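You operate a simulated robot arm through the tools that you are given. There is no shell and no other tool. Be economical: measure what you need, move in short steps, check, and stop when the job is done.

The job below is to be done with a simulated robot arm. You get a single attempt, and the scene is never put back.

TASK
Make the side drive safe and open the steel guard.
Fine: belt fork out, shaft brake on, blue tag on the frame peg, side idler to 0, all before the guard opens.

The check looks at the end state, three seconds after you hand in, the way a careful person would. Anything else that was tipped, shoved, dropped, spilled or broken makes it a failure.

THE ROBOT
A 7-joint arm with a two-finger parallel gripper on a trunk, on a base that drives. Base frame: it is fixed to the floor where the robot stands at the start and does not move with it; the origin is under the middle of the robot, x ahead of it, y to its left, z up. Lengths are in m, angles in degrees, forces in N, time in s.
With the tool pointing down near the work surface it reaches from about 0.32 to 0.78 m from the robot's upright axis, wherever it stands. Its first joint turns from -166.0 to 166.0 degrees. Places, roughly: belt fork [0.4, 0, 0.9]; grease cup of the end bearing [-0.3, 1.3, 0.7]; grease cup of the left bearing [0.1, 1, 0.7]; grease cup of the middle bearing [0.5, 0.7, 0.7]; grease cup of the right bearing [0.8, 0.5, 0.7]; idler lever of the tan belt [-0.3, 1, 1.2]; latch of the main guard [0, -0.7, 0.7]; latch of the wooden guard [-0.1, 1, 0.8]; main idler lever [-0.2, -1, 0.9]; shaft brake lever [0.5, 0.6, 0.4]; shank of the frame peg [-1.3, 0.2, 0.9]; side idler lever [-1.4, 0.1, 0.6]; steel guard [-1.5, 0.1, 1.2]; step shifter [-0.3, 1.1, 1.1]. Payload 3.91 kg.
The tool frame sits at the grasp point between the pads (the TCP): z along the fingers, y along the line on which they close. The tips reach 0.03 m beyond it. Largest opening 0.11 m; finger width 0.02, thickness 0.01; the body of the gripper, 0.048 by 0.112 m, starts 0.055 m behind the TCP.
Orientation is told as [roll, pitch, yaw] about the base's x, y, z axes, in that order, counted from this pose: with the fingers straight down and closing along the base's y, the tool's x points along the base's -x, its y along +y and its z along -z.

THE INTERFACE
- The arm moves only by the tool send_rows. Its argument "commands" is a list that holds one entry, the list of rows, each a list of 7 numbers: the shift along the base's x, y, z in cm, then the turn, a rotation vector about the base's x, y, z in degrees, then the gripper command, from -1 (shut) to 1 (fully open), values between in proportion. In form: [[[tx, ty, tz, rx, ry, rz, grip], ...]]. A call has 1 to 12 rows; each row shifts and turns the commanded pose from where the row before left it. A row lasts 0.2 s, in which the tool goes at most 0.05 m and 8.6 degrees; a call with a longer step from one row to the next is refused whole, and so is a gripper value outside its range. Where a pose cannot be reached the arm comes as near as it can. A force on the tool above 90 N (or 10 N above the force at the start of the call, whichever is more), or a blocked arm, ends the call early, and 0.2 s more pass. The fingers move at their own pace (about 0.153 m/s each) and stop on an object; they squeeze with about 21 N. The grip force told is the motor's: it shows also when the fingers shut on nothing. Time passes only in rows, and 0.2 s behind the last, so rows that do not move let the fingers close. The reply holds the time, the measured pose of the TCP, the force on the tool along the base axes, the opening and the grip force, in the units named above and with some noise, with the torque about the TCP (base axes, N m) and any sound that the robot's microphone picked up, and new pictures: "pictures" is both (left out), scene, wrist or none.
- Cameras (640 x 400 px; columns grow to the right, rows downward): "scene" is now at [0.0046, 0.169, 1.477]; the picture's right is [0.24, -0.97, 0.00], its down [-0.68, -0.17, -0.71] and it looks along [0.69, 0.17, -0.70] (base axes); focal length 214 px, centre (320, 200). "wrist" rides on the gripper at [0.077, 0.007, -0.115] in the tool frame; the picture's right is [-0.09, 1.00, 0.00], its down [-0.80, -0.07, -0.59] and it looks along [-0.59, -0.05, 0.80] (tool axes); focal length 270 px, centre (320, 200). There is no depth. A picture from a camera that has moved, and an enlarged one, comes with that camera's place and axes in the base frame and with its lens.
- slide_trunk(by): slides the trunk up (or, below 0, down) by that many m; the arm and the scene camera ride with it, the base frame stays. It gives what a move gives, with no picture.
- drive_base(legs): drives the robot by 1 to 6 legs, each [ahead, turn to the left] in m and degrees, along the robot's own axes; the way and the turn of a leg run together, so that a leg with both is an arc; at most 1.5 m and 180 degrees a leg. The arm and the cameras ride along, it lands a little off, and it stops where it bumps. It gives what a move gives, and a new picture of the scene camera.
- head_to(pan, tilt): turns the head with the scene camera to pan (to the left, within 155 degrees either way) and tilt (down, from -29 to 69), counted from straight ahead of the robot. It gives what a move gives, and a new picture of the scene camera.
- zoom(camera, box): a new picture of the part [left, top, right, bottom] of that camera's present view, enlarged. It takes no simulated time.
- job_done(): hands the job in; it is judged then, once.

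Work in short steps. Places have to be worked out from the pictures, the camera data and where the tool is seen: move nearer, look again, correct. Check each grasp and each placing, and mend what went wrong. You have 120 turns and 260 pictures in all, those below and enlarged ones among them. Open the gripper and draw the arm clear of the work before you hand the job in, unless the task says otherwise; then end with one line.

The tools are called after "Call:" as a command line: name --argument value ..., lists and objects as JSON in quotes. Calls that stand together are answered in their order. send_rows: Moves the arm, as the interface text tells. Its arguments: {"type":"object","properties":{"commands":{"type":"array","items":{"type":"array","items":{"type":"array","items":{"type":"number"}}}},"pictures":{"type":"string","enum":["both","scene","wrist","none"]}},"required":["commands"]} The other tools are called the same way: slide_trunk (by) slides the trunk up or down; drive_base (legs) drives the base; head_to (pan, tilt) turns the head that bears the scene camera; zoom (camera, box) takes an enlarged picture of a part of a camera's view; job_done () hands the job in.

At the start:

```text
time: 0.0
ee_pos: [0.0876, 0.3258, 1.3707]
tool_rot: [-0.1, -0.1, -0.1]
ft_force: [-0.2, -0.8, 0.2]
torque: [-0.01, 0.0, 0.0]
finger_gap: 0.11
finger_force: 0.1
trunk travel left (down, up): [-0.458, 0.152]
robot x, y, heading: [-0.0004, -0.0009, 0.2]
head pan, tilt: [17.9, 45.9]
```

scene: 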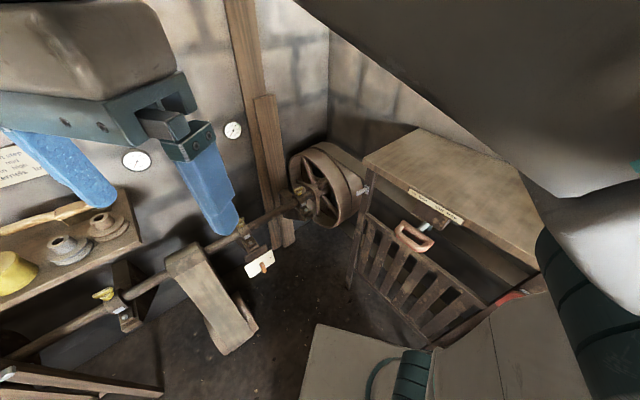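
wrist: 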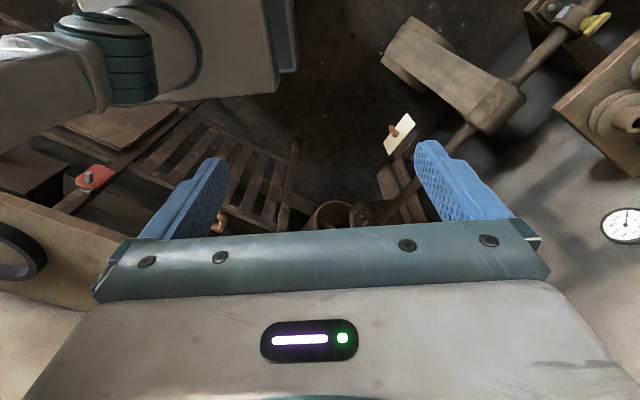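

The pictures show a workshop with a line shaft. I look around first, starting with the fork region and the rest of the room.

Call:
head_to --pan 0 --tilt 40

Call:
head_to --pan 60 --tilt 30

Call:
head_to --pan 110 --tilt 30

Call:
head_to --pan 155 --tilt 30

Call:
head_to --pan -150 --tilt 30

Call:
head_to --pan -80 --tilt 35

```text
time: 0.8
ee_pos: [0.0869, 0.3272, 1.3706]
tool_rot: [0.0, 0.1, -0.1]
ft_force: [0.7, 0.0, -0.3]
torque: [0.01, -0.02, 0.0]
finger_gap: 0.1099
finger_force: 0.1
trunk travel left (down, up): [-0.458, 0.152]
robot x, y, heading: [0.0003, -0.0001, 0.0]
head pan, tilt: [0.0, 40.0]
camera scene: at [0.0106, 0.1497, 1.484], right [0.0, -1.0, 0.0], down [-0.64, 0.0, -0.77], along [0.77, 0.0, -0.64], focal length 214 px, centre (320, 200)
```

scene: 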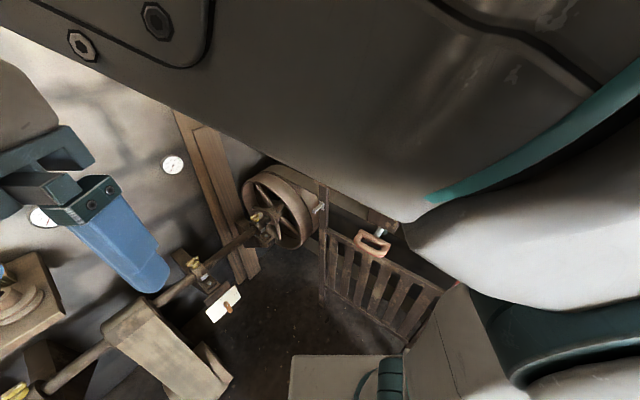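

```text
time: 2.1
ee_pos: [0.089, 0.328, 1.3687]
tool_rot: [-0.3, 0.1, -0.1]
ft_force: [-0.4, -0.7, 0.8]
torque: [-0.05, 0.0, -0.01]
finger_gap: 0.1103
finger_force: 0.1
trunk travel left (down, up): [-0.458, 0.152]
robot x, y, heading: [0.0033, 0.0001, -0.1]
head pan, tilt: [60.0, 30.0]
camera scene: at [0.0081, 0.185, 1.4968], right [0.39, -0.92, 0.0], down [-0.48, -0.21, -0.85], along [0.78, 0.34, -0.52], focal length 214 px, centre (320, 200)
```

scene: 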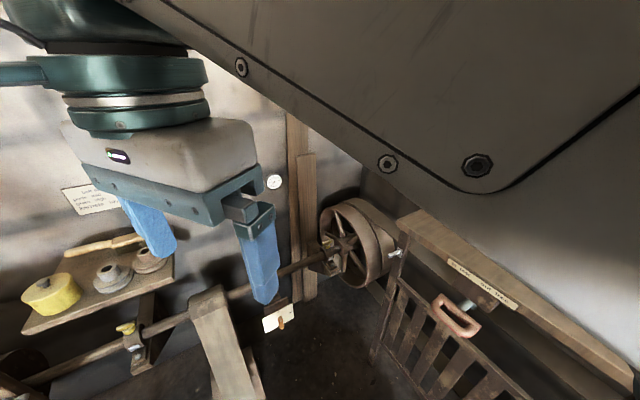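

```text
time: 3.3
ee_pos: [0.0878, 0.327, 1.3678]
tool_rot: [-0.5, 0.2, -0.1]
ft_force: [-0.4, -0.3, 0.0]
torque: [0.0, -0.04, 0.0]
finger_gap: 0.1097
finger_force: 0.1
trunk travel left (down, up): [-0.458, 0.152]
robot x, y, heading: [0.0008, 0.002, 0.0]
head pan, tilt: [110.0, 30.0]
camera scene: at [0.0082, 0.1852, 1.4975], right [0.4, -0.92, 0.0], down [-0.48, -0.21, -0.86], along [0.79, 0.34, -0.52], focal length 214 px, centre (320, 200)
```

scene: 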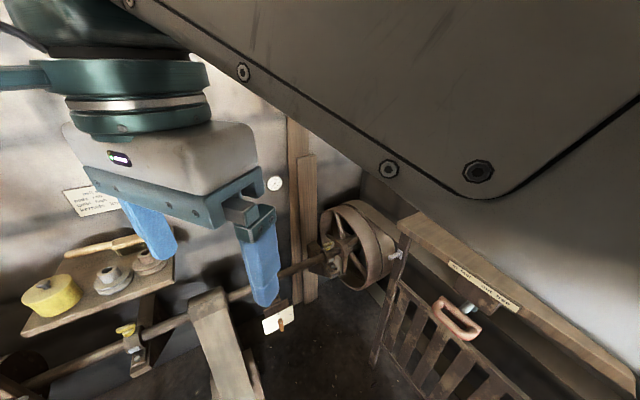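

```text
time: 4.4
ee_pos: [0.0885, 0.3272, 1.3687]
tool_rot: [-0.4, 0.1, -0.2]
ft_force: [0.4, 0.3, 0.3]
torque: [-0.04, 0.0, 0.02]
finger_gap: 0.1099
finger_force: 0.1
trunk travel left (down, up): [-0.458, 0.152]
robot x, y, heading: [0.0016, -0.0008, 0.2]
head pan, tilt: [154.7, 30.0]
camera scene: at [0.0082, 0.1855, 1.498], right [0.4, -0.92, 0.0], down [-0.47, -0.2, -0.86], along [0.79, 0.34, -0.51], focal length 214 px, centre (320, 200)
```

scene: 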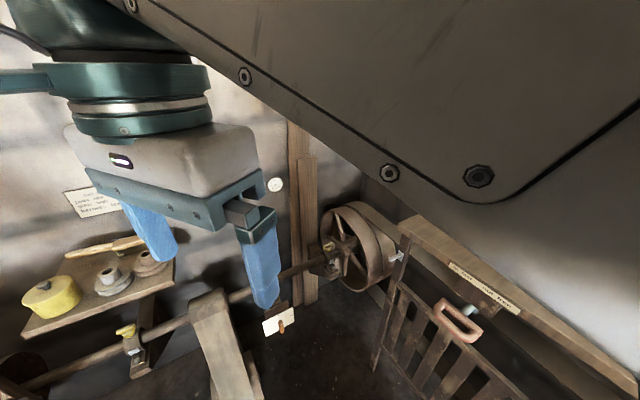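

```text
time: 8.6
ee_pos: [0.0896, 0.3258, 1.3703]
tool_rot: [-0.1, 0.0, -0.3]
ft_force: [-0.2, 0.1, 0.0]
torque: [0.0, -0.02, 0.01]
finger_gap: 0.1101
finger_force: 0.1
trunk travel left (down, up): [-0.458, 0.152]
robot x, y, heading: [-0.001, 0.0015, 0.0]
head pan, tilt: [-150.0, 30.0]
camera scene: at [0.0139, 0.1305, 1.4993], right [-0.21, -0.98, 0.0], down [-0.49, 0.11, -0.87], along [0.85, -0.18, -0.5], focal length 214 px, centre (320, 200)
```

scene: 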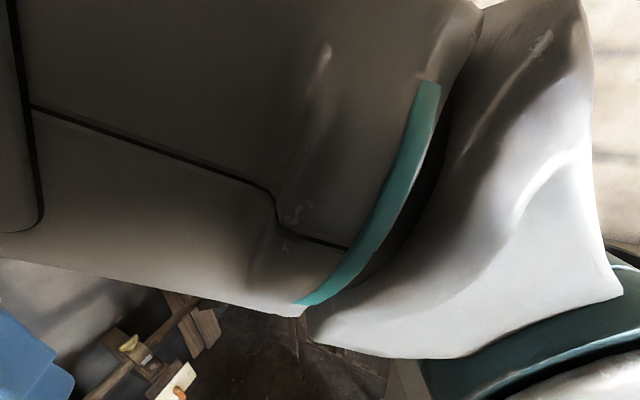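

```text
time: 10.0
ee_pos: [0.0883, 0.3263, 1.3694]
tool_rot: [-0.2, 0.0, -0.3]
ft_force: [-0.1, 0.0, 0.4]
torque: [-0.01, 0.02, 0.0]
finger_gap: 0.1101
finger_force: 0.0
trunk travel left (down, up): [-0.458, 0.152]
robot x, y, heading: [0.0002, -0.0013, -0.1]
head pan, tilt: [-80.0, 35.0]
camera scene: at [0.0137, 0.1303, 1.4984], right [-0.21, -0.98, 0.0], down [-0.5, 0.11, -0.86], along [0.84, -0.18, -0.51], focal length 214 px, centre (320, 200)
```

scene: 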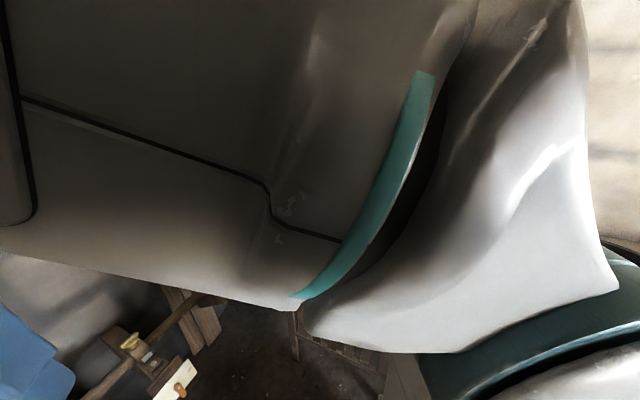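

The head seems held up by the arm at wide pans. I go back to a useful view of the fork and brake and zoom in on both.

Call:
head_to --pan 18 --tilt 50

Call:
zoom --camera "scene" --box '[340, 100, 540, 225]'

Call:
zoom --camera "scene" --box '[180, 140, 380, 265]'

```text
time: 11.7
ee_pos: [0.0885, 0.3273, 1.3675]
tool_rot: [-0.4, 0.2, -0.2]
ft_force: [0.9, -0.4, 0.0]
torque: [-0.01, 0.02, 0.0]
finger_gap: 0.1101
finger_force: 0.1
trunk travel left (down, up): [-0.458, 0.152]
robot x, y, heading: [-0.0028, 0.0001, -0.1]
head pan, tilt: [18.0, 50.0]
camera scene: at [0.0015, 0.166, 1.471], right [0.21, -0.98, 0.0], down [-0.74, -0.16, -0.65], along [0.64, 0.14, -0.76], focal length 214 px, centre (320, 200)
```

scene: 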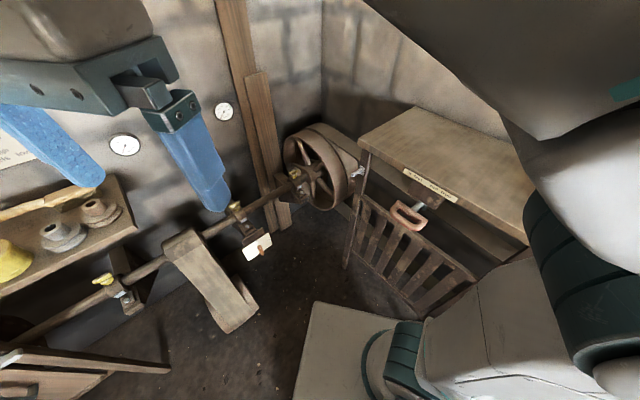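

```text
3.20 times, centred on (440, 162) of scene
camera zoom: at [0.0015, 0.166, 1.471], right [0.21, -0.98, 0.0], down [-0.74, -0.16, -0.65], along [0.64, 0.14, -0.76], focal length 686 px, centre (-64, 320)
```

zoom: 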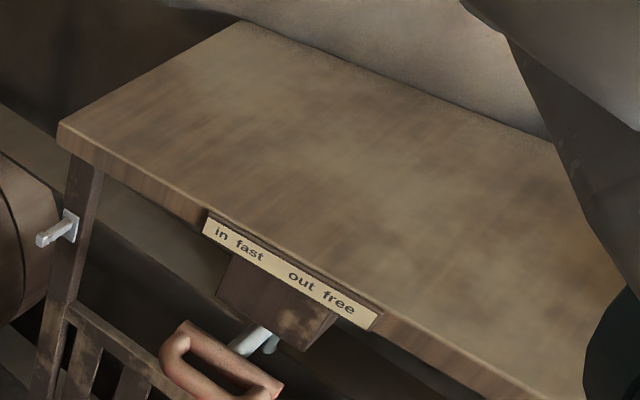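

```text
3.20 times, centred on (280, 202) of scene
camera zoom: at [0.0015, 0.166, 1.471], right [0.21, -0.98, 0.0], down [-0.74, -0.16, -0.65], along [0.64, 0.14, -0.76], focal length 686 px, centre (448, 192)
```

zoom: 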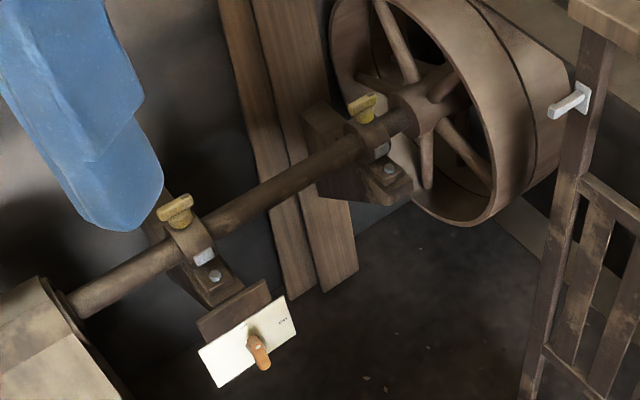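

The fork plate reads "in fast" (left) and "out free" (right). I move the arm to bring the wrist camera closer to the fork.

Call:
send_rows --commands '[[[3.5, 0, 0, 0, 0, 0, 1], [3.5, 0, 0, 0, 0, 0, 1], [3.5, -2, 0, 0, 0, 0, 1], [3.5, -3, 0, 0, 0, 0, 1], [3, -4, 0, 0, 0, 0, 1], [2, -4, 0, 0, 0, 0, 1], [2, -4, -1, 0, 0, 0, 1], [1, -4, -2, 0, 0, 0, 1], [0, -4, -2, 0, 0, 0, 1], [0, -4, -2, 0, 0, 0, 1], [0, -3, -3, 0, 0, 0, 1], [0, 0, 0, 0, 0, 0, 1]]]'

```text
time: 14.3
ee_pos: [0.3071, 0.0062, 1.2713]
tool_rot: [-0.1, 0.0, -0.1]
ft_force: [-0.3, -0.2, 1.0]
torque: [-0.01, 0.0, 0.01]
finger_gap: 0.1102
finger_force: 0.0
trunk travel left (down, up): [-0.458, 0.152]
robot x, y, heading: [0.0026, 0.0013, -0.0]
head pan, tilt: [18.0, 50.0]
camera scene: at [-0.0012, 0.1732, 1.4698], right [0.31, -0.95, 0.0], down [-0.73, -0.24, -0.64], along [0.61, 0.2, -0.77], focal length 214 px, centre (320, 200)
camera wrist: at [0.2302, 0.0133, 1.3855], right [0.09, 1.0, 0.0], down [0.8, -0.07, 0.59], along [0.59, -0.05, -0.8], focal length 270 px, centre (320, 200)
```

scene: 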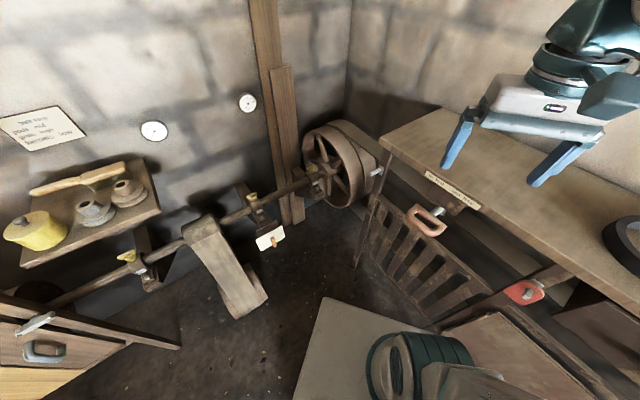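
wrist: 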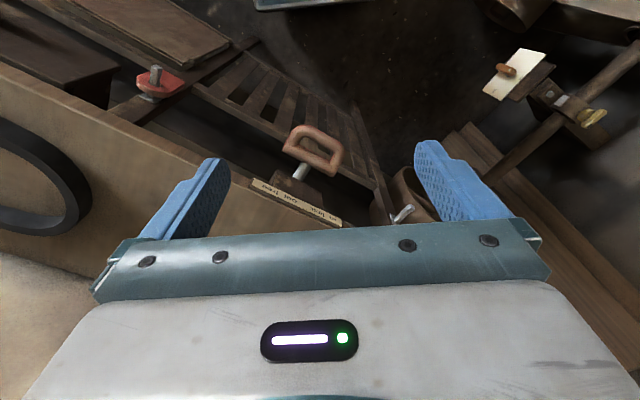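

The arm is now out of the head's way; I look all round again.

Call:
head_to --pan 70 --tilt 35

Call:
head_to --pan 120 --tilt 35

Call:
head_to --pan 155 --tilt 30

Call:
head_to --pan -150 --tilt 30

Call:
head_to --pan -90 --tilt 35

```text
time: 15.5
ee_pos: [0.3077, 0.0058, 1.2717]
tool_rot: [-0.1, 0.0, -0.1]
ft_force: [-0.2, -0.3, 0.2]
torque: [-0.02, -0.01, 0.04]
finger_gap: 0.1099
finger_force: 0.0
trunk travel left (down, up): [-0.458, 0.152]
robot x, y, heading: [-0.0026, 0.0, 0.1]
head pan, tilt: [70.0, 35.0]
camera scene: at [-0.0442, 0.2322, 1.4915], right [0.94, -0.34, 0.0], down [-0.2, -0.54, -0.82], along [0.28, 0.77, -0.57], focal length 214 px, centre (320, 200)
```

scene: 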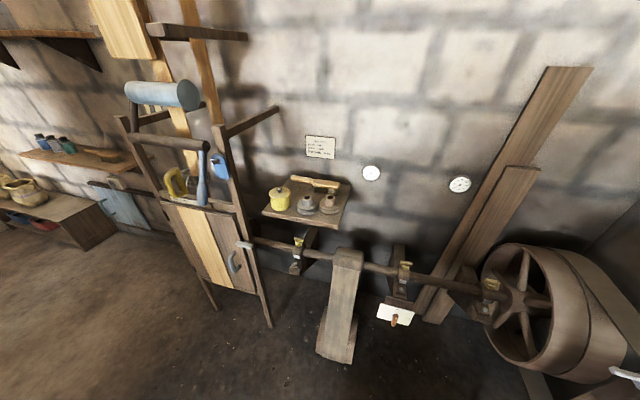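

```text
time: 16.7
ee_pos: [0.3067, 0.0066, 1.2713]
tool_rot: [-0.1, 0.1, -0.1]
ft_force: [-0.2, 0.1, 0.4]
torque: [0.0, 0.0, 0.01]
finger_gap: 0.1101
finger_force: 0.1
trunk travel left (down, up): [-0.458, 0.152]
robot x, y, heading: [-0.0008, 0.0021, 0.1]
head pan, tilt: [120.0, 35.0]
camera scene: at [-0.1184, 0.2258, 1.4915], right [0.87, 0.5, 0.0], down [0.29, -0.5, -0.82], along [-0.41, 0.71, -0.57], focal length 214 px, centre (320, 200)
```

scene: 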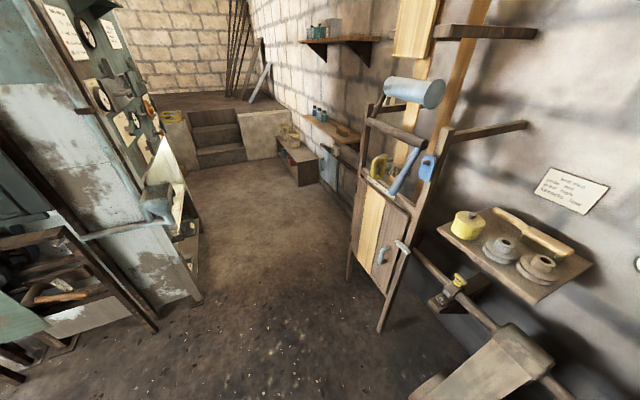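

```text
time: 17.7
ee_pos: [0.3084, 0.0061, 1.272]
tool_rot: [-0.1, 0.0, -0.2]
ft_force: [0.2, 0.3, 0.3]
torque: [-0.01, -0.02, -0.01]
finger_gap: 0.1098
finger_force: 0.1
trunk travel left (down, up): [-0.458, 0.152]
robot x, y, heading: [0.001, -0.0005, -0.1]
head pan, tilt: [154.7, 30.0]
camera scene: at [-0.1562, 0.1882, 1.4993], right [0.43, 0.9, 0.0], down [0.45, -0.21, -0.87], along [-0.78, 0.37, -0.5], focal length 214 px, centre (320, 200)
```

scene: 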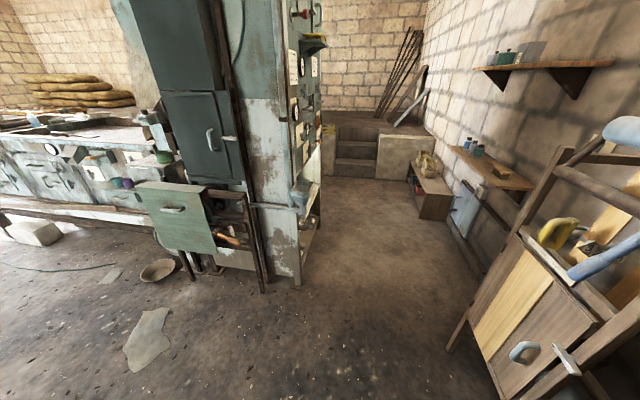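

```text
time: 21.9
ee_pos: [0.3067, 0.0052, 1.271]
tool_rot: [-0.1, 0.0, 0.0]
ft_force: [0.3, 0.6, -0.1]
torque: [-0.03, 0.0, 0.0]
finger_gap: 0.1099
finger_force: 0.0
trunk travel left (down, up): [-0.458, 0.152]
robot x, y, heading: [0.0001, 0.0018, 0.1]
head pan, tilt: [-150.0, 30.0]
camera scene: at [-0.1527, 0.1042, 1.4993], right [-0.5, 0.87, 0.0], down [0.43, 0.25, -0.87], along [-0.75, -0.43, -0.5], focal length 214 px, centre (320, 200)
```

scene: 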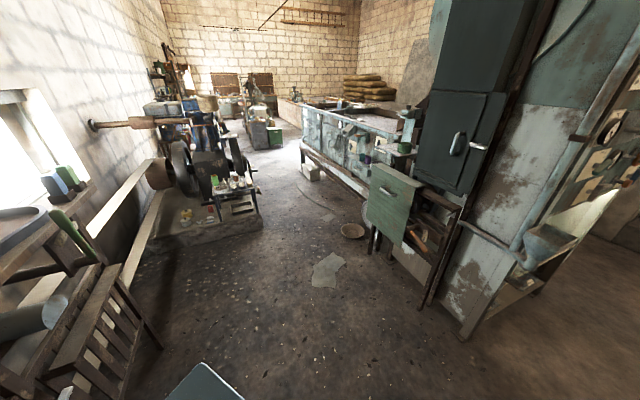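

```text
time: 23.1
ee_pos: [0.3073, 0.0049, 1.2706]
tool_rot: [-0.1, 0.0, -0.1]
ft_force: [-0.2, 0.3, 0.7]
torque: [-0.01, -0.03, -0.04]
finger_gap: 0.1101
finger_force: 0.0
trunk travel left (down, up): [-0.458, 0.152]
robot x, y, heading: [-0.0005, 0.0023, -0.1]
head pan, tilt: [-90.0, 35.0]
camera scene: at [-0.0745, 0.0614, 1.4916], right [-1.0, 0.0, 0.0], down [0.0, 0.57, -0.82], along [0.0, -0.82, -0.57], focal length 214 px, centre (320, 200)
```

scene: 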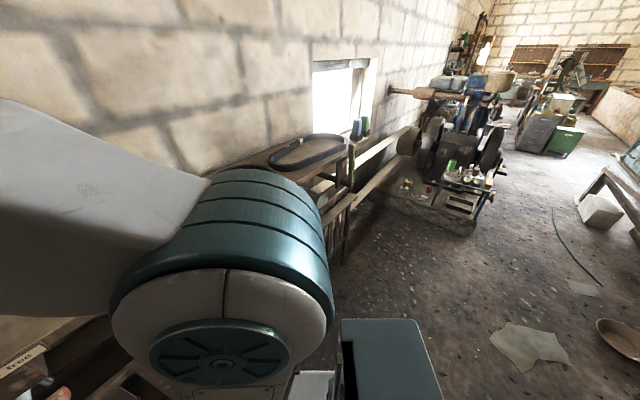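

The teal cabinet at x≈-1.5 is the steel guard's. I zoom in on it and on the rack with the blue items.

Call:
head_to --pan 155 --tilt 30

Call:
zoom --camera "scene" --box '[130, 80, 340, 211]'

Call:
zoom --camera "scene" --box '[120, 170, 330, 301]'

Call:
zoom --camera "scene" --box '[240, 0, 400, 100]'

Call:
head_to --pan 100 --tilt 30

Call:
zoom --camera "scene" --box '[230, 90, 430, 215]'

```text
time: 26.6
ee_pos: [0.3064, 0.0046, 1.2707]
tool_rot: [-0.3, 0.0, -0.2]
ft_force: [0.0, -0.4, -0.2]
torque: [0.0, 0.0, 0.0]
finger_gap: 0.1099
finger_force: 0.0
trunk travel left (down, up): [-0.458, 0.152]
robot x, y, heading: [0.0001, 0.0002, 0.1]
head pan, tilt: [154.7, 30.0]
camera scene: at [-0.1562, 0.1882, 1.4993], right [0.43, 0.9, 0.0], down [0.45, -0.21, -0.87], along [-0.78, 0.37, -0.5], focal length 214 px, centre (320, 200)
```

scene: 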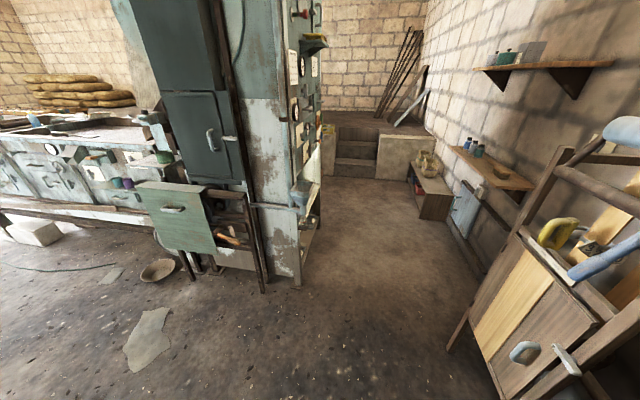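

```text
3.05 times, centred on (235, 146) of scene
camera zoom: at [-0.1562, 0.1882, 1.4993], right [0.43, 0.9, 0.0], down [0.45, -0.21, -0.87], along [-0.78, 0.37, -0.5], focal length 654 px, centre (579, 366)
```

zoom: 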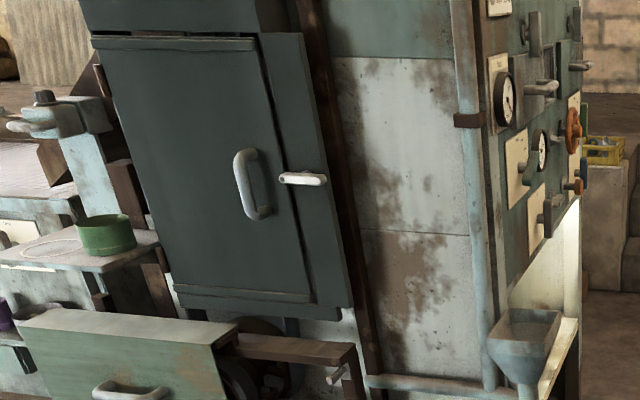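

```text
3.05 times, centred on (225, 236) of scene
camera zoom: at [-0.1562, 0.1882, 1.4993], right [0.43, 0.9, 0.0], down [0.45, -0.21, -0.87], along [-0.78, 0.37, -0.5], focal length 654 px, centre (610, 92)
```

zoom: 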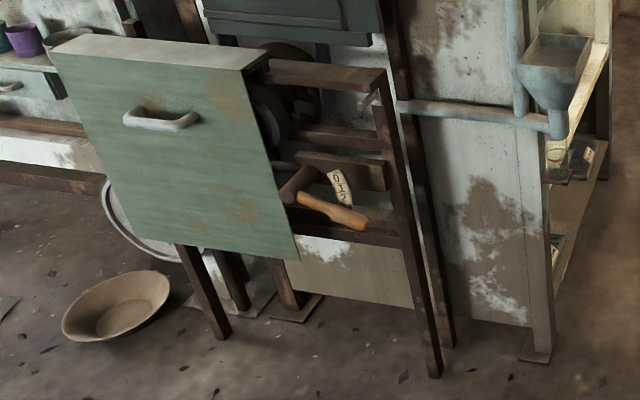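

```text
4.00 times, centred on (320, 50) of scene
camera zoom: at [-0.1562, 0.1882, 1.4993], right [0.43, 0.9, 0.0], down [0.45, -0.21, -0.87], along [-0.78, 0.37, -0.5], focal length 858 px, centre (320, 800)
```

zoom: 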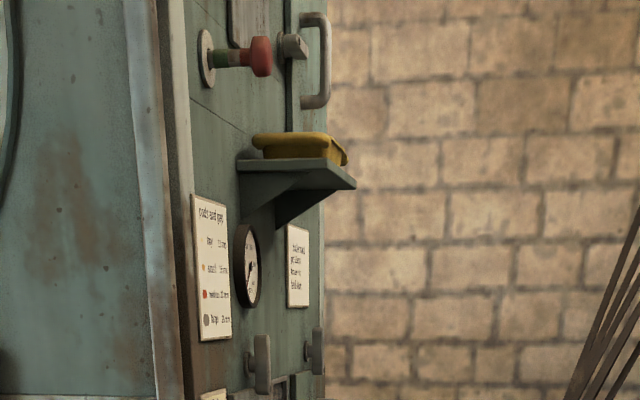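

```text
time: 27.8
ee_pos: [0.3076, 0.0066, 1.2712]
tool_rot: [-0.1, 0.0, -0.1]
ft_force: [-0.6, 0.0, 0.2]
torque: [-0.01, -0.02, 0.02]
finger_gap: 0.1099
finger_force: 0.0
trunk travel left (down, up): [-0.458, 0.152]
robot x, y, heading: [0.0001, -0.0038, -0.0]
head pan, tilt: [100.0, 30.0]
camera scene: at [-0.0902, 0.2386, 1.4993], right [0.98, 0.17, 0.0], down [0.09, -0.49, -0.87], along [-0.15, 0.85, -0.5], focal length 214 px, centre (320, 200)
```

scene: 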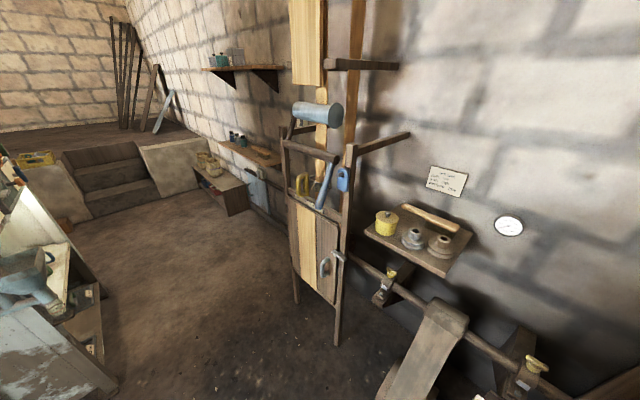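

```text
3.20 times, centred on (330, 152) of scene
camera zoom: at [-0.0902, 0.2386, 1.4993], right [0.98, 0.17, 0.0], down [0.09, -0.49, -0.87], along [-0.15, 0.85, -0.5], focal length 686 px, centre (288, 352)
```

zoom: 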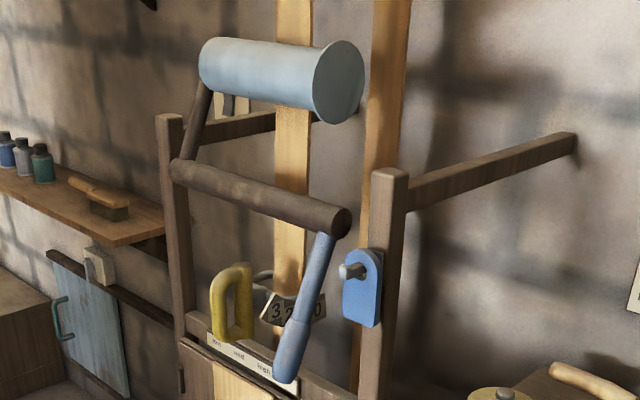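

The blue tag hangs on the wooden guard's right post near (-0.13, 0.98, 1.18), and the frame peg is the grey stub near (-1.26, 0.23, 0.9). First the belt fork: I lower the arm for a closer look.

Call:
send_rows --commands '[[[1, 0, -4, 0, 0, 0, 1], [1, 0, -4, 0, 0, 0, 1], [1, 0, -4, 0, 0, 0, 1], [0, 0, -3, 0, 0, 0, 1], [0, 0, 0, 0, 0, 0, 1]]]' --pictures "wrist"

Call:
head_to --pan 0 --tilt 45

```text
time: 29.0
ee_pos: [0.3381, 0.0064, 1.1205]
tool_rot: [-0.2, 0.0, -0.2]
ft_force: [-0.5, -0.4, 0.7]
torque: [0.01, -0.02, -0.03]
finger_gap: 0.11
finger_force: 0.0
trunk travel left (down, up): [-0.458, 0.152]
robot x, y, heading: [-0.0026, 0.0008, 0.1]
head pan, tilt: [100.0, 30.0]
camera wrist: at [0.2617, 0.0133, 1.2348], right [0.09, 1.0, 0.0], down [0.8, -0.07, 0.59], along [0.59, -0.05, -0.8], focal length 270 px, centre (320, 200)
```

wrist: 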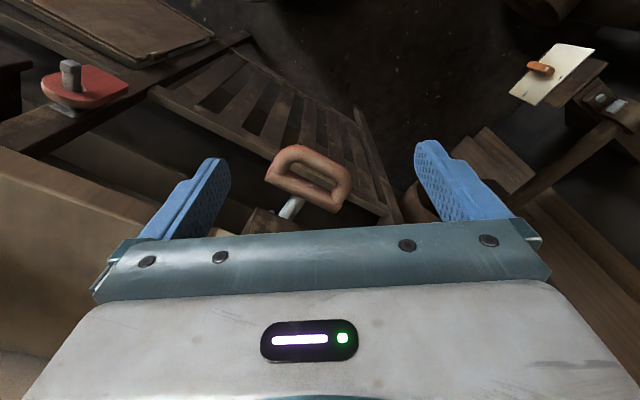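

```text
time: 30.8
ee_pos: [0.3388, 0.0051, 1.1199]
tool_rot: [-0.1, 0.1, 0.0]
ft_force: [-0.6, 0.6, -0.1]
torque: [-0.05, 0.01, 0.0]
finger_gap: 0.1102
finger_force: 0.0
trunk travel left (down, up): [-0.458, 0.152]
robot x, y, heading: [0.0008, 0.0019, 0.0]
head pan, tilt: [0.0, 45.0]
camera scene: at [0.0069, 0.1495, 1.4767], right [0.0, -1.0, 0.0], down [-0.71, 0.0, -0.71], along [0.71, 0.0, -0.71], focal length 214 px, centre (320, 200)
```

scene: 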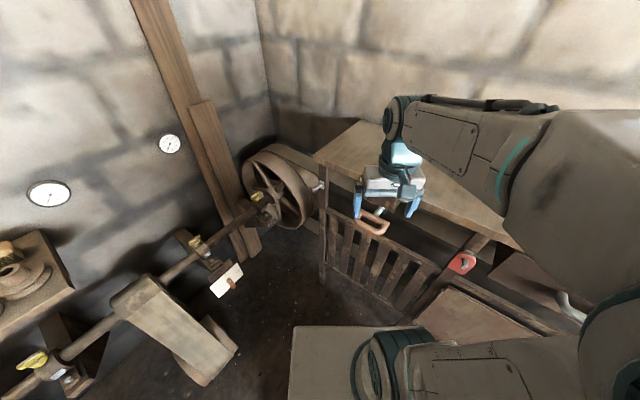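

I zoom the scene camera on the fork handle to see its form.

Call:
zoom --camera "scene" --box '[310, 170, 450, 258]'

Call:
zoom --camera "wrist" --box '[230, 120, 390, 220]'

```text
4.55 times, centred on (380, 214) of scene
camera zoom: at [0.0069, 0.1495, 1.4767], right [0.0, -1.0, 0.0], down [-0.71, 0.0, -0.71], along [0.71, 0.0, -0.71], focal length 975 px, centre (47, 136)
```

zoom: 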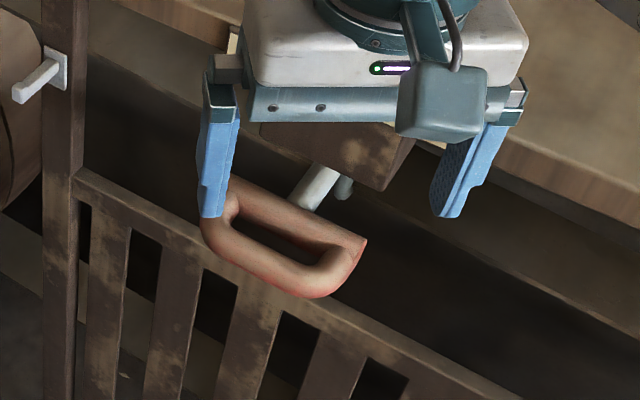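

```text
4.00 times, centred on (310, 170) of wrist
camera zoom: at [0.2617, 0.0133, 1.2352], right [0.09, 1.0, 0.0], down [0.8, -0.07, 0.59], along [0.59, -0.05, -0.8], focal length 1081 px, centre (360, 320)
```

zoom: 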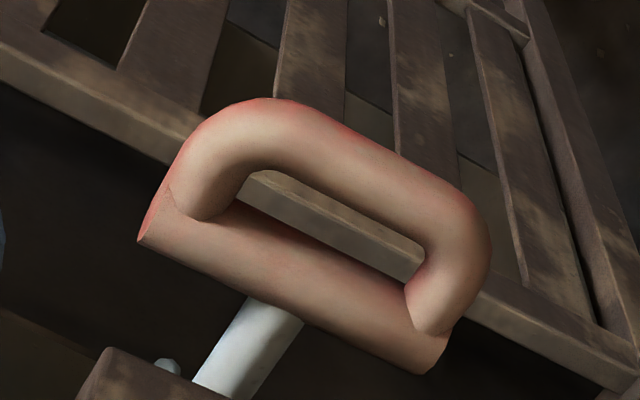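

The fork is a D-handle on a rod coming out of its box, pointing at about (-0.8, 0.6), outer bar near (0.432, -0.006, 0.916). I yaw the gripper so it closes along the rod and hover above the outer bar.

Call:
send_rows --commands '[[[1.3, -0.1, 0, 0, 0, 7.5, -0.18], [1.3, -0.2, 0, 0, 0, 7.5, -0.18], [1.3, -0.2, -1, 0, 0, 7.5, -0.18], [1.3, -0.2, -2, 0, 0, 7.5, -0.18], [1.3, -0.2, -2, 0, 0, 7.5, -0.18], [1.3, -0.2, -2, 0, 0, 7.5, -0.18], [1.3, 0, -2, 0, 0, 7, -0.18], [0, 0, 0, 0, 0, 0, -0.18]]]'

Call:
zoom --camera "scene" --box '[310, 170, 450, 258]'

```text
time: 32.6
ee_pos: [0.4279, -0.0049, 1.031]
tool_rot: [-0.1, 0.0, 52.0]
ft_force: [0.0, -0.4, -0.5]
torque: [0.0, 0.02, 0.01]
finger_gap: 0.0452
finger_force: 0.0
trunk travel left (down, up): [-0.458, 0.152]
robot x, y, heading: [-0.0002, 0.0025, -0.1]
head pan, tilt: [0.0, 45.0]
camera scene: at [0.0071, 0.1495, 1.4767], right [0.0, -1.0, 0.0], down [-0.71, 0.0, -0.71], along [0.71, 0.0, -0.71], focal length 214 px, centre (320, 200)
camera wrist: at [0.3762, -0.0609, 1.146], right [-0.73, 0.68, 0.0], down [0.55, 0.59, 0.59], along [0.41, 0.43, -0.8], focal length 270 px, centre (320, 200)
```

scene: 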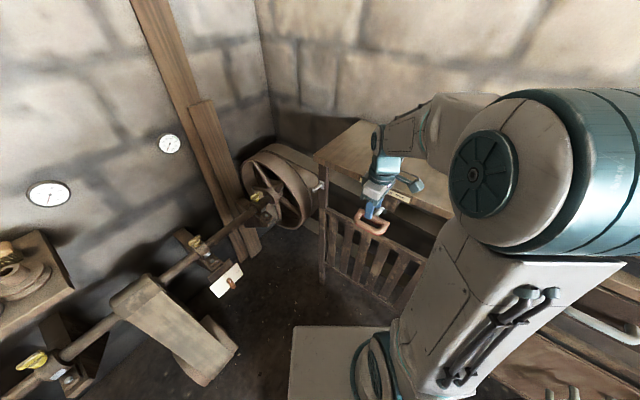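
wrist: 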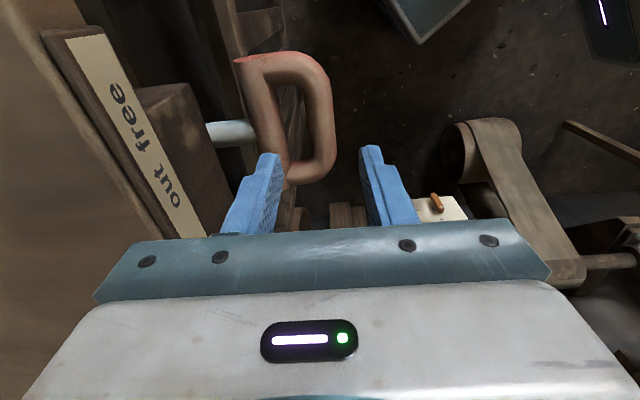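

```text
4.55 times, centred on (380, 214) of scene
camera zoom: at [0.0071, 0.1495, 1.4767], right [0.0, -1.0, 0.0], down [-0.71, 0.0, -0.71], along [0.71, 0.0, -0.71], focal length 975 px, centre (47, 136)
```

zoom: 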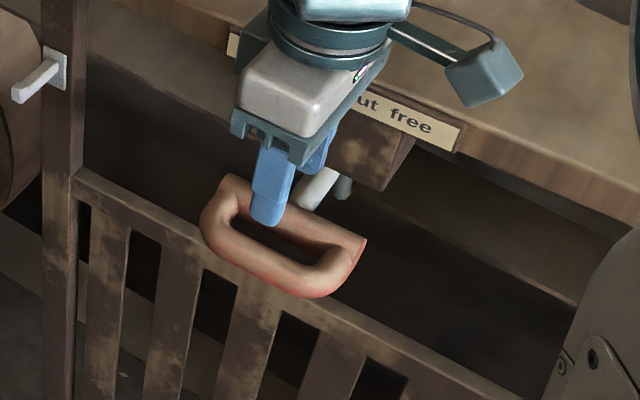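

The outer bar is measured at (0.430, -0.003), right under the TCP. I narrow the opening to 35 mm so the inner finger fits the gap, and go down.

Call:
send_rows --commands '[[[0, 0, -2, 0, 0, 0, -0.364], [0, 0, -2, 0, 0, 0, -0.364], [0, 0, -1, 0, 0, 0, -0.364], [0, 0, 0, 0, 0, 0, -0.364]]]'

Call:
zoom --camera "scene" --box '[330, 180, 430, 243]'

```text
time: 33.6
ee_pos: [0.4284, -0.0054, 0.981]
tool_rot: [-0.1, 0.0, 52.0]
ft_force: [-1.0, -1.1, -0.6]
torque: [0.0, 0.03, -0.02]
finger_gap: 0.0349
finger_force: 0.1
trunk travel left (down, up): [-0.458, 0.152]
robot x, y, heading: [-0.0011, -0.0005, -0.1]
head pan, tilt: [0.0, 45.0]
camera scene: at [0.007, 0.1495, 1.4767], right [0.0, -1.0, 0.0], down [-0.71, 0.0, -0.71], along [0.71, 0.0, -0.71], focal length 214 px, centre (320, 200)
camera wrist: at [0.376, -0.061, 1.0958], right [-0.73, 0.68, 0.0], down [0.55, 0.59, 0.59], along [0.41, 0.43, -0.8], focal length 270 px, centre (320, 200)
```

scene: 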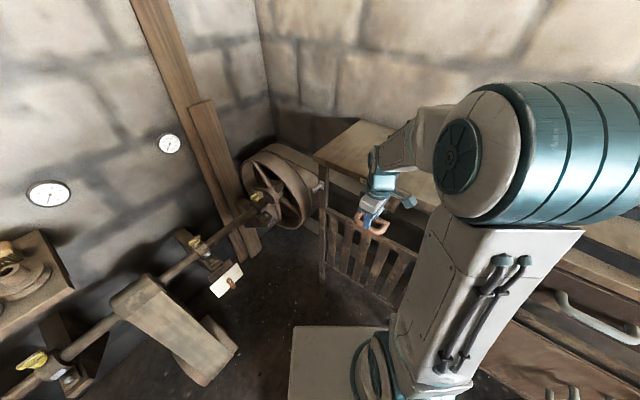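
wrist: 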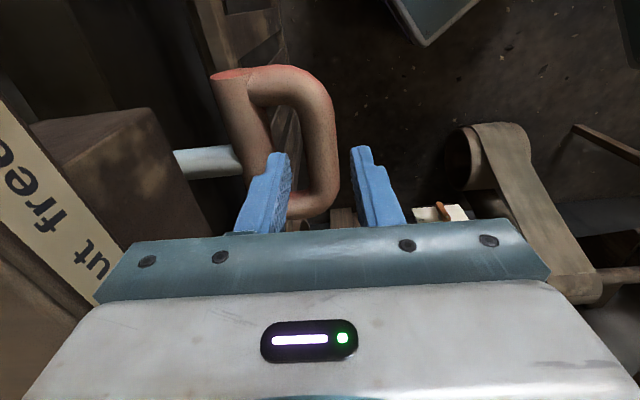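

```text
6.35 times, centred on (380, 212) of scene
camera zoom: at [0.007, 0.1495, 1.4767], right [0.0, -1.0, 0.0], down [-0.71, 0.0, -0.71], along [0.71, 0.0, -0.71], focal length 1362 px, centre (-61, 127)
```

zoom: 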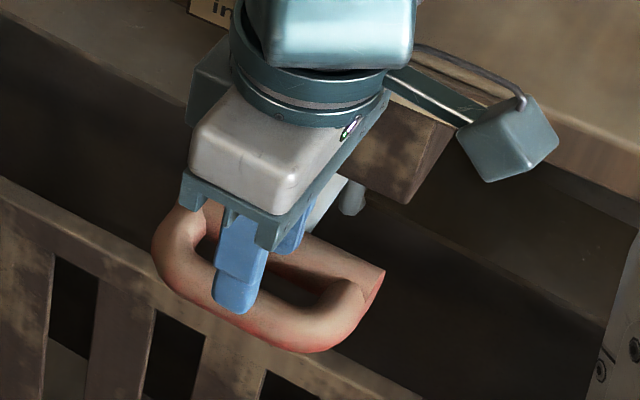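

Alignment is good: the bar lies between the fingers. I go down onto the bar.

Call:
send_rows --commands '[[[0, 0, -2, 0, 0, 0, -0.364], [0, 0, -2, 0, 0, 0, -0.364], [0, 0, -2, 0, 0, 0, -0.364], [0, 0, 0, 0, 0, 0, -0.364]]]'

Call:
zoom --camera "scene" --box '[330, 180, 430, 243]'

```text
time: 34.6
ee_pos: [0.4285, -0.0057, 0.9206]
tool_rot: [-0.1, 0.0, 51.9]
ft_force: [-0.8, -0.2, 0.5]
torque: [0.0, -0.02, 0.0]
finger_gap: 0.0351
finger_force: 0.1
trunk travel left (down, up): [-0.458, 0.152]
robot x, y, heading: [0.0004, 0.0022, -0.0]
head pan, tilt: [0.0, 45.0]
camera scene: at [0.0071, 0.1495, 1.4767], right [0.0, -1.0, 0.0], down [-0.71, 0.0, -0.71], along [0.71, 0.0, -0.71], focal length 214 px, centre (320, 200)
camera wrist: at [0.3761, -0.0606, 1.0358], right [-0.73, 0.68, 0.0], down [0.55, 0.59, 0.59], along [0.41, 0.43, -0.8], focal length 270 px, centre (320, 200)
```

scene: 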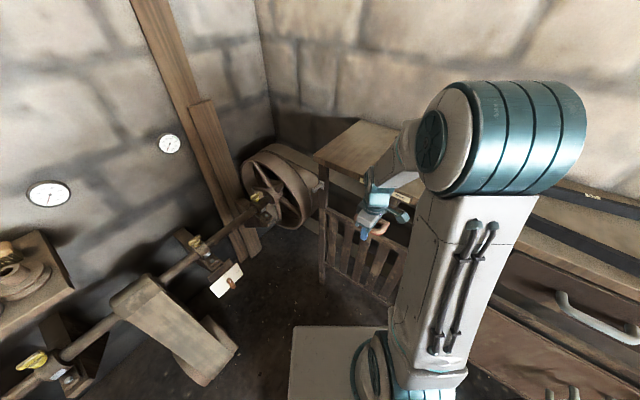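
wrist: 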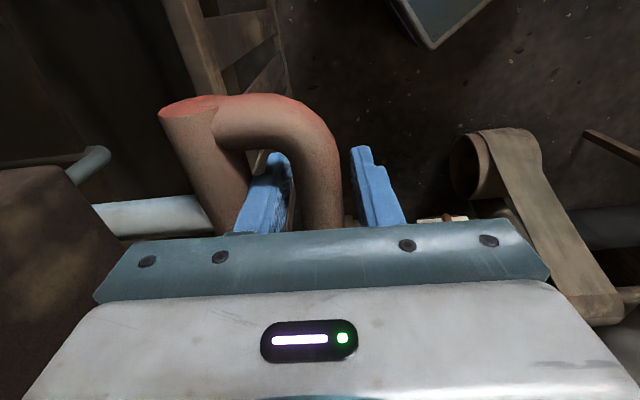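

```text
6.35 times, centred on (380, 212) of scene
camera zoom: at [0.0071, 0.1495, 1.4767], right [0.0, -1.0, 0.0], down [-0.71, 0.0, -0.71], along [0.71, 0.0, -0.71], focal length 1362 px, centre (-61, 127)
```

zoom: 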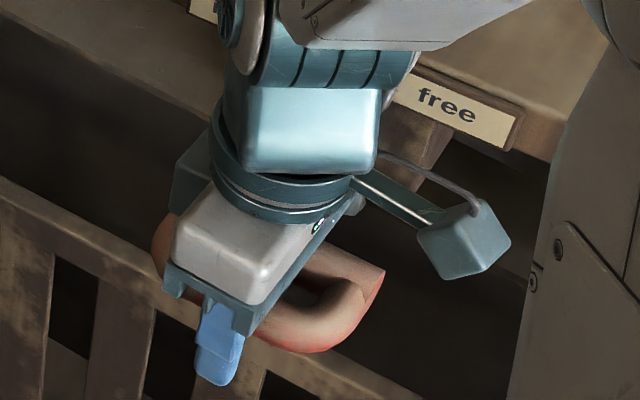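

The bar is between the fingers. I close and pull gently along (-0.79, 0.61).

Call:
send_rows --commands '[[[0, 0, 0, 0, 0, 0, -1], [0, 0, 0, 0, 0, 0, -1], [-0.8, 0.6, 0, 0, 0, 0, -1], [-0.8, 0.6, 0, 0, 0, 0, -1], [-0.8, 0.6, 0, 0, 0, 0, -1], [-0.8, 0.6, 0, 0, 0, 0, -1], [0, 0, 0, 0, 0, 0, -1]]]'

```text
time: 36.2
ee_pos: [0.3963, 0.0196, 0.9213]
tool_rot: [-0.1, 0.0, 51.9]
ft_force: [-3.9, -3.1, 5.6]
torque: [-0.11, 0.11, 0.96]
finger_gap: 0.0233
finger_force: 45.6
trunk travel left (down, up): [-0.458, 0.152]
robot x, y, heading: [0.001, -0.0011, 0.0]
head pan, tilt: [0.0, 45.0]
camera scene: at [0.0062, 0.149, 1.4769], right [0.0, -1.0, 0.0], down [-0.71, 0.0, -0.71], along [0.71, 0.0, -0.71], focal length 214 px, centre (320, 200)
camera wrist: at [0.3433, -0.0367, 1.0357], right [-0.73, 0.68, 0.0], down [0.55, 0.59, 0.59], along [0.41, 0.43, -0.8], focal length 270 px, centre (320, 200)
```

scene: 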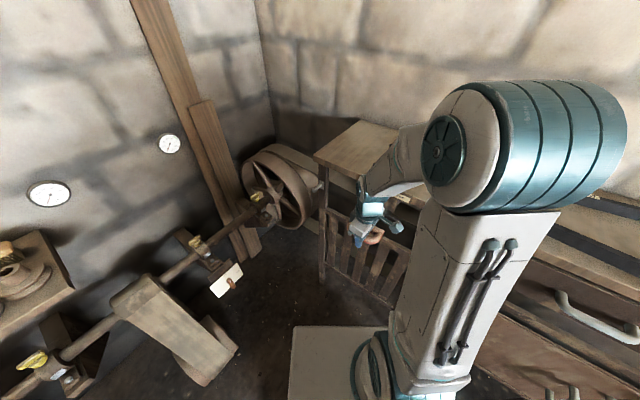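
wrist: 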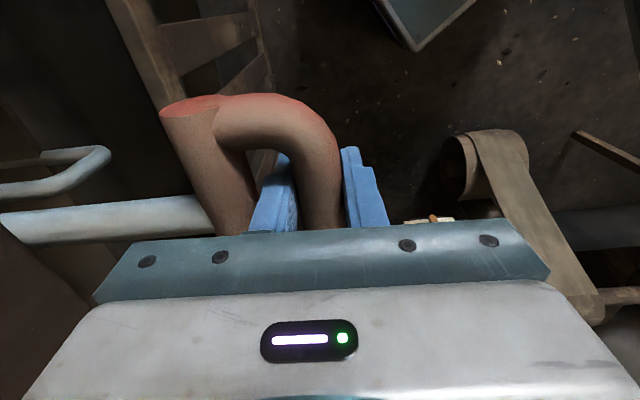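

The rod slides out with little force. I keep pulling until it meets its stop.

Call:
send_rows --commands '[[[-0.8, 0.6, 0, 0, 0, 0, -1], [-0.8, 0.6, 0, 0, 0, 0, -1], [-0.8, 0.6, 0, 0, 0, 0, -1], [-0.8, 0.6, 0, 0, 0, 0, -1], [0, 0, 0, 0, 0, 0, -1]]]' --pictures "wrist"

```text
time: 37.4
ee_pos: [0.3628, 0.0418, 0.9202]
tool_rot: [0.0, 0.0, 51.9]
ft_force: [-5.9, -8.3, 8.0]
torque: [0.12, 0.02, 0.89]
finger_gap: 0.0232
finger_force: 44.8
trunk travel left (down, up): [-0.458, 0.152]
robot x, y, heading: [0.002, -0.0002, -0.3]
head pan, tilt: [0.0, 45.0]
camera wrist: at [0.311, -0.013, 1.0356], right [-0.73, 0.68, 0.0], down [0.55, 0.59, 0.59], along [0.41, 0.43, -0.8], focal length 270 px, centre (320, 200)
```

wrist: 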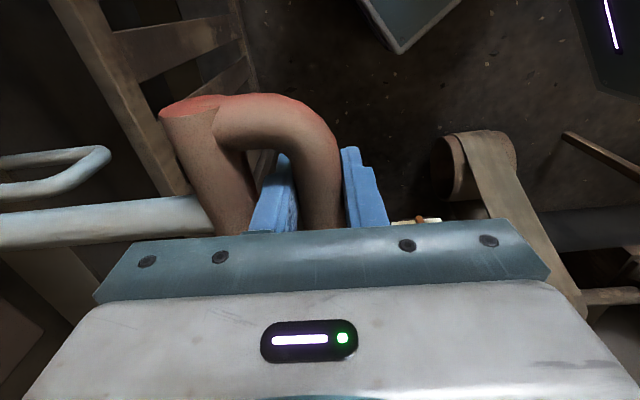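

Still moving; the sideways force suggests a direction slightly nearer (-0.84, 0.54). I continue so.

Call:
send_rows --commands '[[[-0.9, 0.45, -0.1, 0, 0, 0, -1], [-0.9, 0.5, -0.1, 0, 0, 0, -1], [-0.85, 0.54, 0, 0, 0, 0, -1], [-0.85, 0.54, 0, 0, 0, 0, -1], [0, 0, 0, 0, 0, 0, -1]]]'

```text
time: 38.3
ee_pos: [0.3531, 0.051, 0.9195]
tool_rot: [-1.4, -1.1, 51.0]
ft_force: [29.6, -32.7, -17.8]
torque: [-0.16, 0.35, 0.72]
finger_gap: 0.0237
finger_force: 44.6
trunk travel left (down, up): [-0.458, 0.152]
robot x, y, heading: [0.006, 0.0043, -1.2]
head pan, tilt: [0.0, 45.0]
stopped in row 4: the force on the tool passed its limit at 94 N (the readings are from after the stop); the commanded pose is now the measured one
camera scene: at [0.0163, 0.1455, 1.476], right [-0.02, -1.0, 0.0], down [-0.71, 0.01, -0.7], along [0.7, -0.01, -0.71], focal length 214 px, centre (320, 200)
camera wrist: at [0.2955, -0.0036, 1.0339], right [-0.72, 0.7, -0.02], down [0.54, 0.58, 0.61], along [0.44, 0.43, -0.79], focal length 270 px, centre (320, 200)
```

scene: 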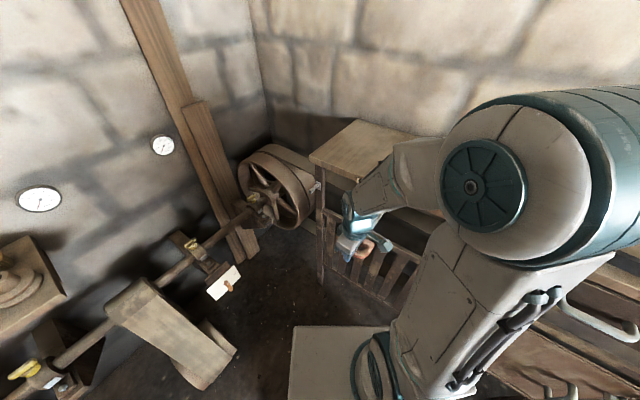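
wrist: 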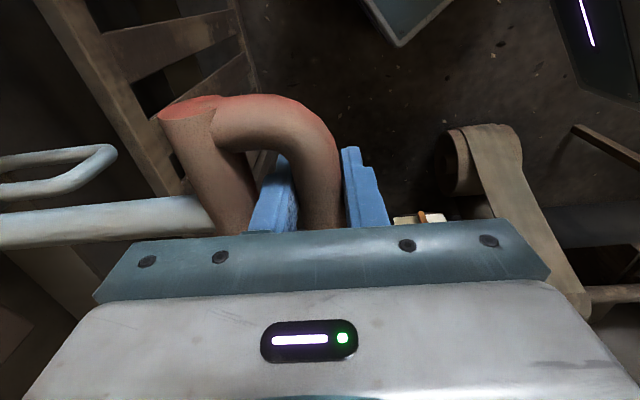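

It hit its end stop after about 9.5 cm of travel, so the fork is out. I open the fingers slightly and rise.

Call:
send_rows --commands '[[[0, 0, 0, 0, 0, 0, -0.4], [0, 0, 0, 0, 0, 0, -0.4], [0, 0, 2, 0, 0, 0, -0.4], [0, 0, 3, 0, 0, 0, -0.4], [0, 0, 4, 0, 0, 0, -0.4], [0, 0, 4, 0, 0, 0, -0.4], [0, 0, 4, 0, 0, 0, -0.4], [0, 0, 4, 0, 0, 0, -0.4], [0, 0, 0, 0, 0, 0, -0.4]]]'

Call:
zoom --camera "scene" --box '[180, 220, 280, 320]'

```text
time: 40.3
ee_pos: [0.3456, 0.0575, 1.134]
tool_rot: [-1.3, -1.1, 51.4]
ft_force: [0.1, 1.2, 0.1]
torque: [0.01, -0.01, -0.01]
finger_gap: 0.033
finger_force: 0.0
trunk travel left (down, up): [-0.458, 0.152]
robot x, y, heading: [0.0009, -0.0006, -0.7]
head pan, tilt: [0.0, 45.0]
camera scene: at [0.0097, 0.1492, 1.4767], right [-0.01, -1.0, 0.0], down [-0.71, 0.01, -0.71], along [0.71, -0.01, -0.71], focal length 214 px, centre (320, 200)
camera wrist: at [0.2897, 0.0013, 1.2465], right [-0.72, 0.69, -0.02], down [0.54, 0.58, 0.61], along [0.43, 0.43, -0.79], focal length 270 px, centre (320, 200)
```

scene: 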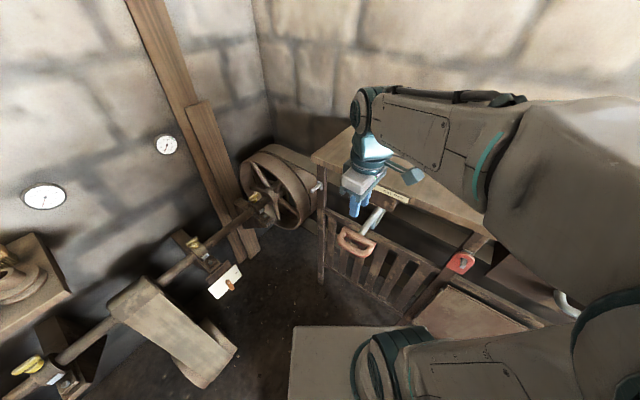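
wrist: 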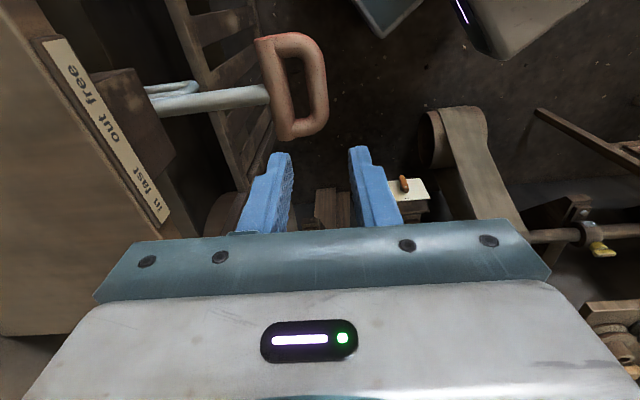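

```text
4.00 times, centred on (230, 270) of scene
camera zoom: at [0.0097, 0.1492, 1.4767], right [-0.01, -1.0, 0.0], down [-0.71, 0.01, -0.71], along [0.71, -0.01, -0.71], focal length 858 px, centre (680, -80)
```

zoom: 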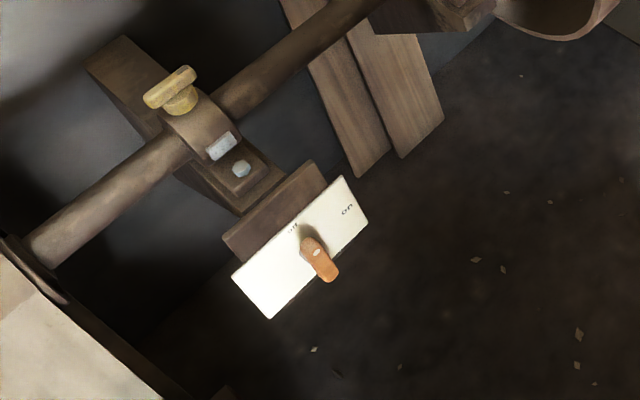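

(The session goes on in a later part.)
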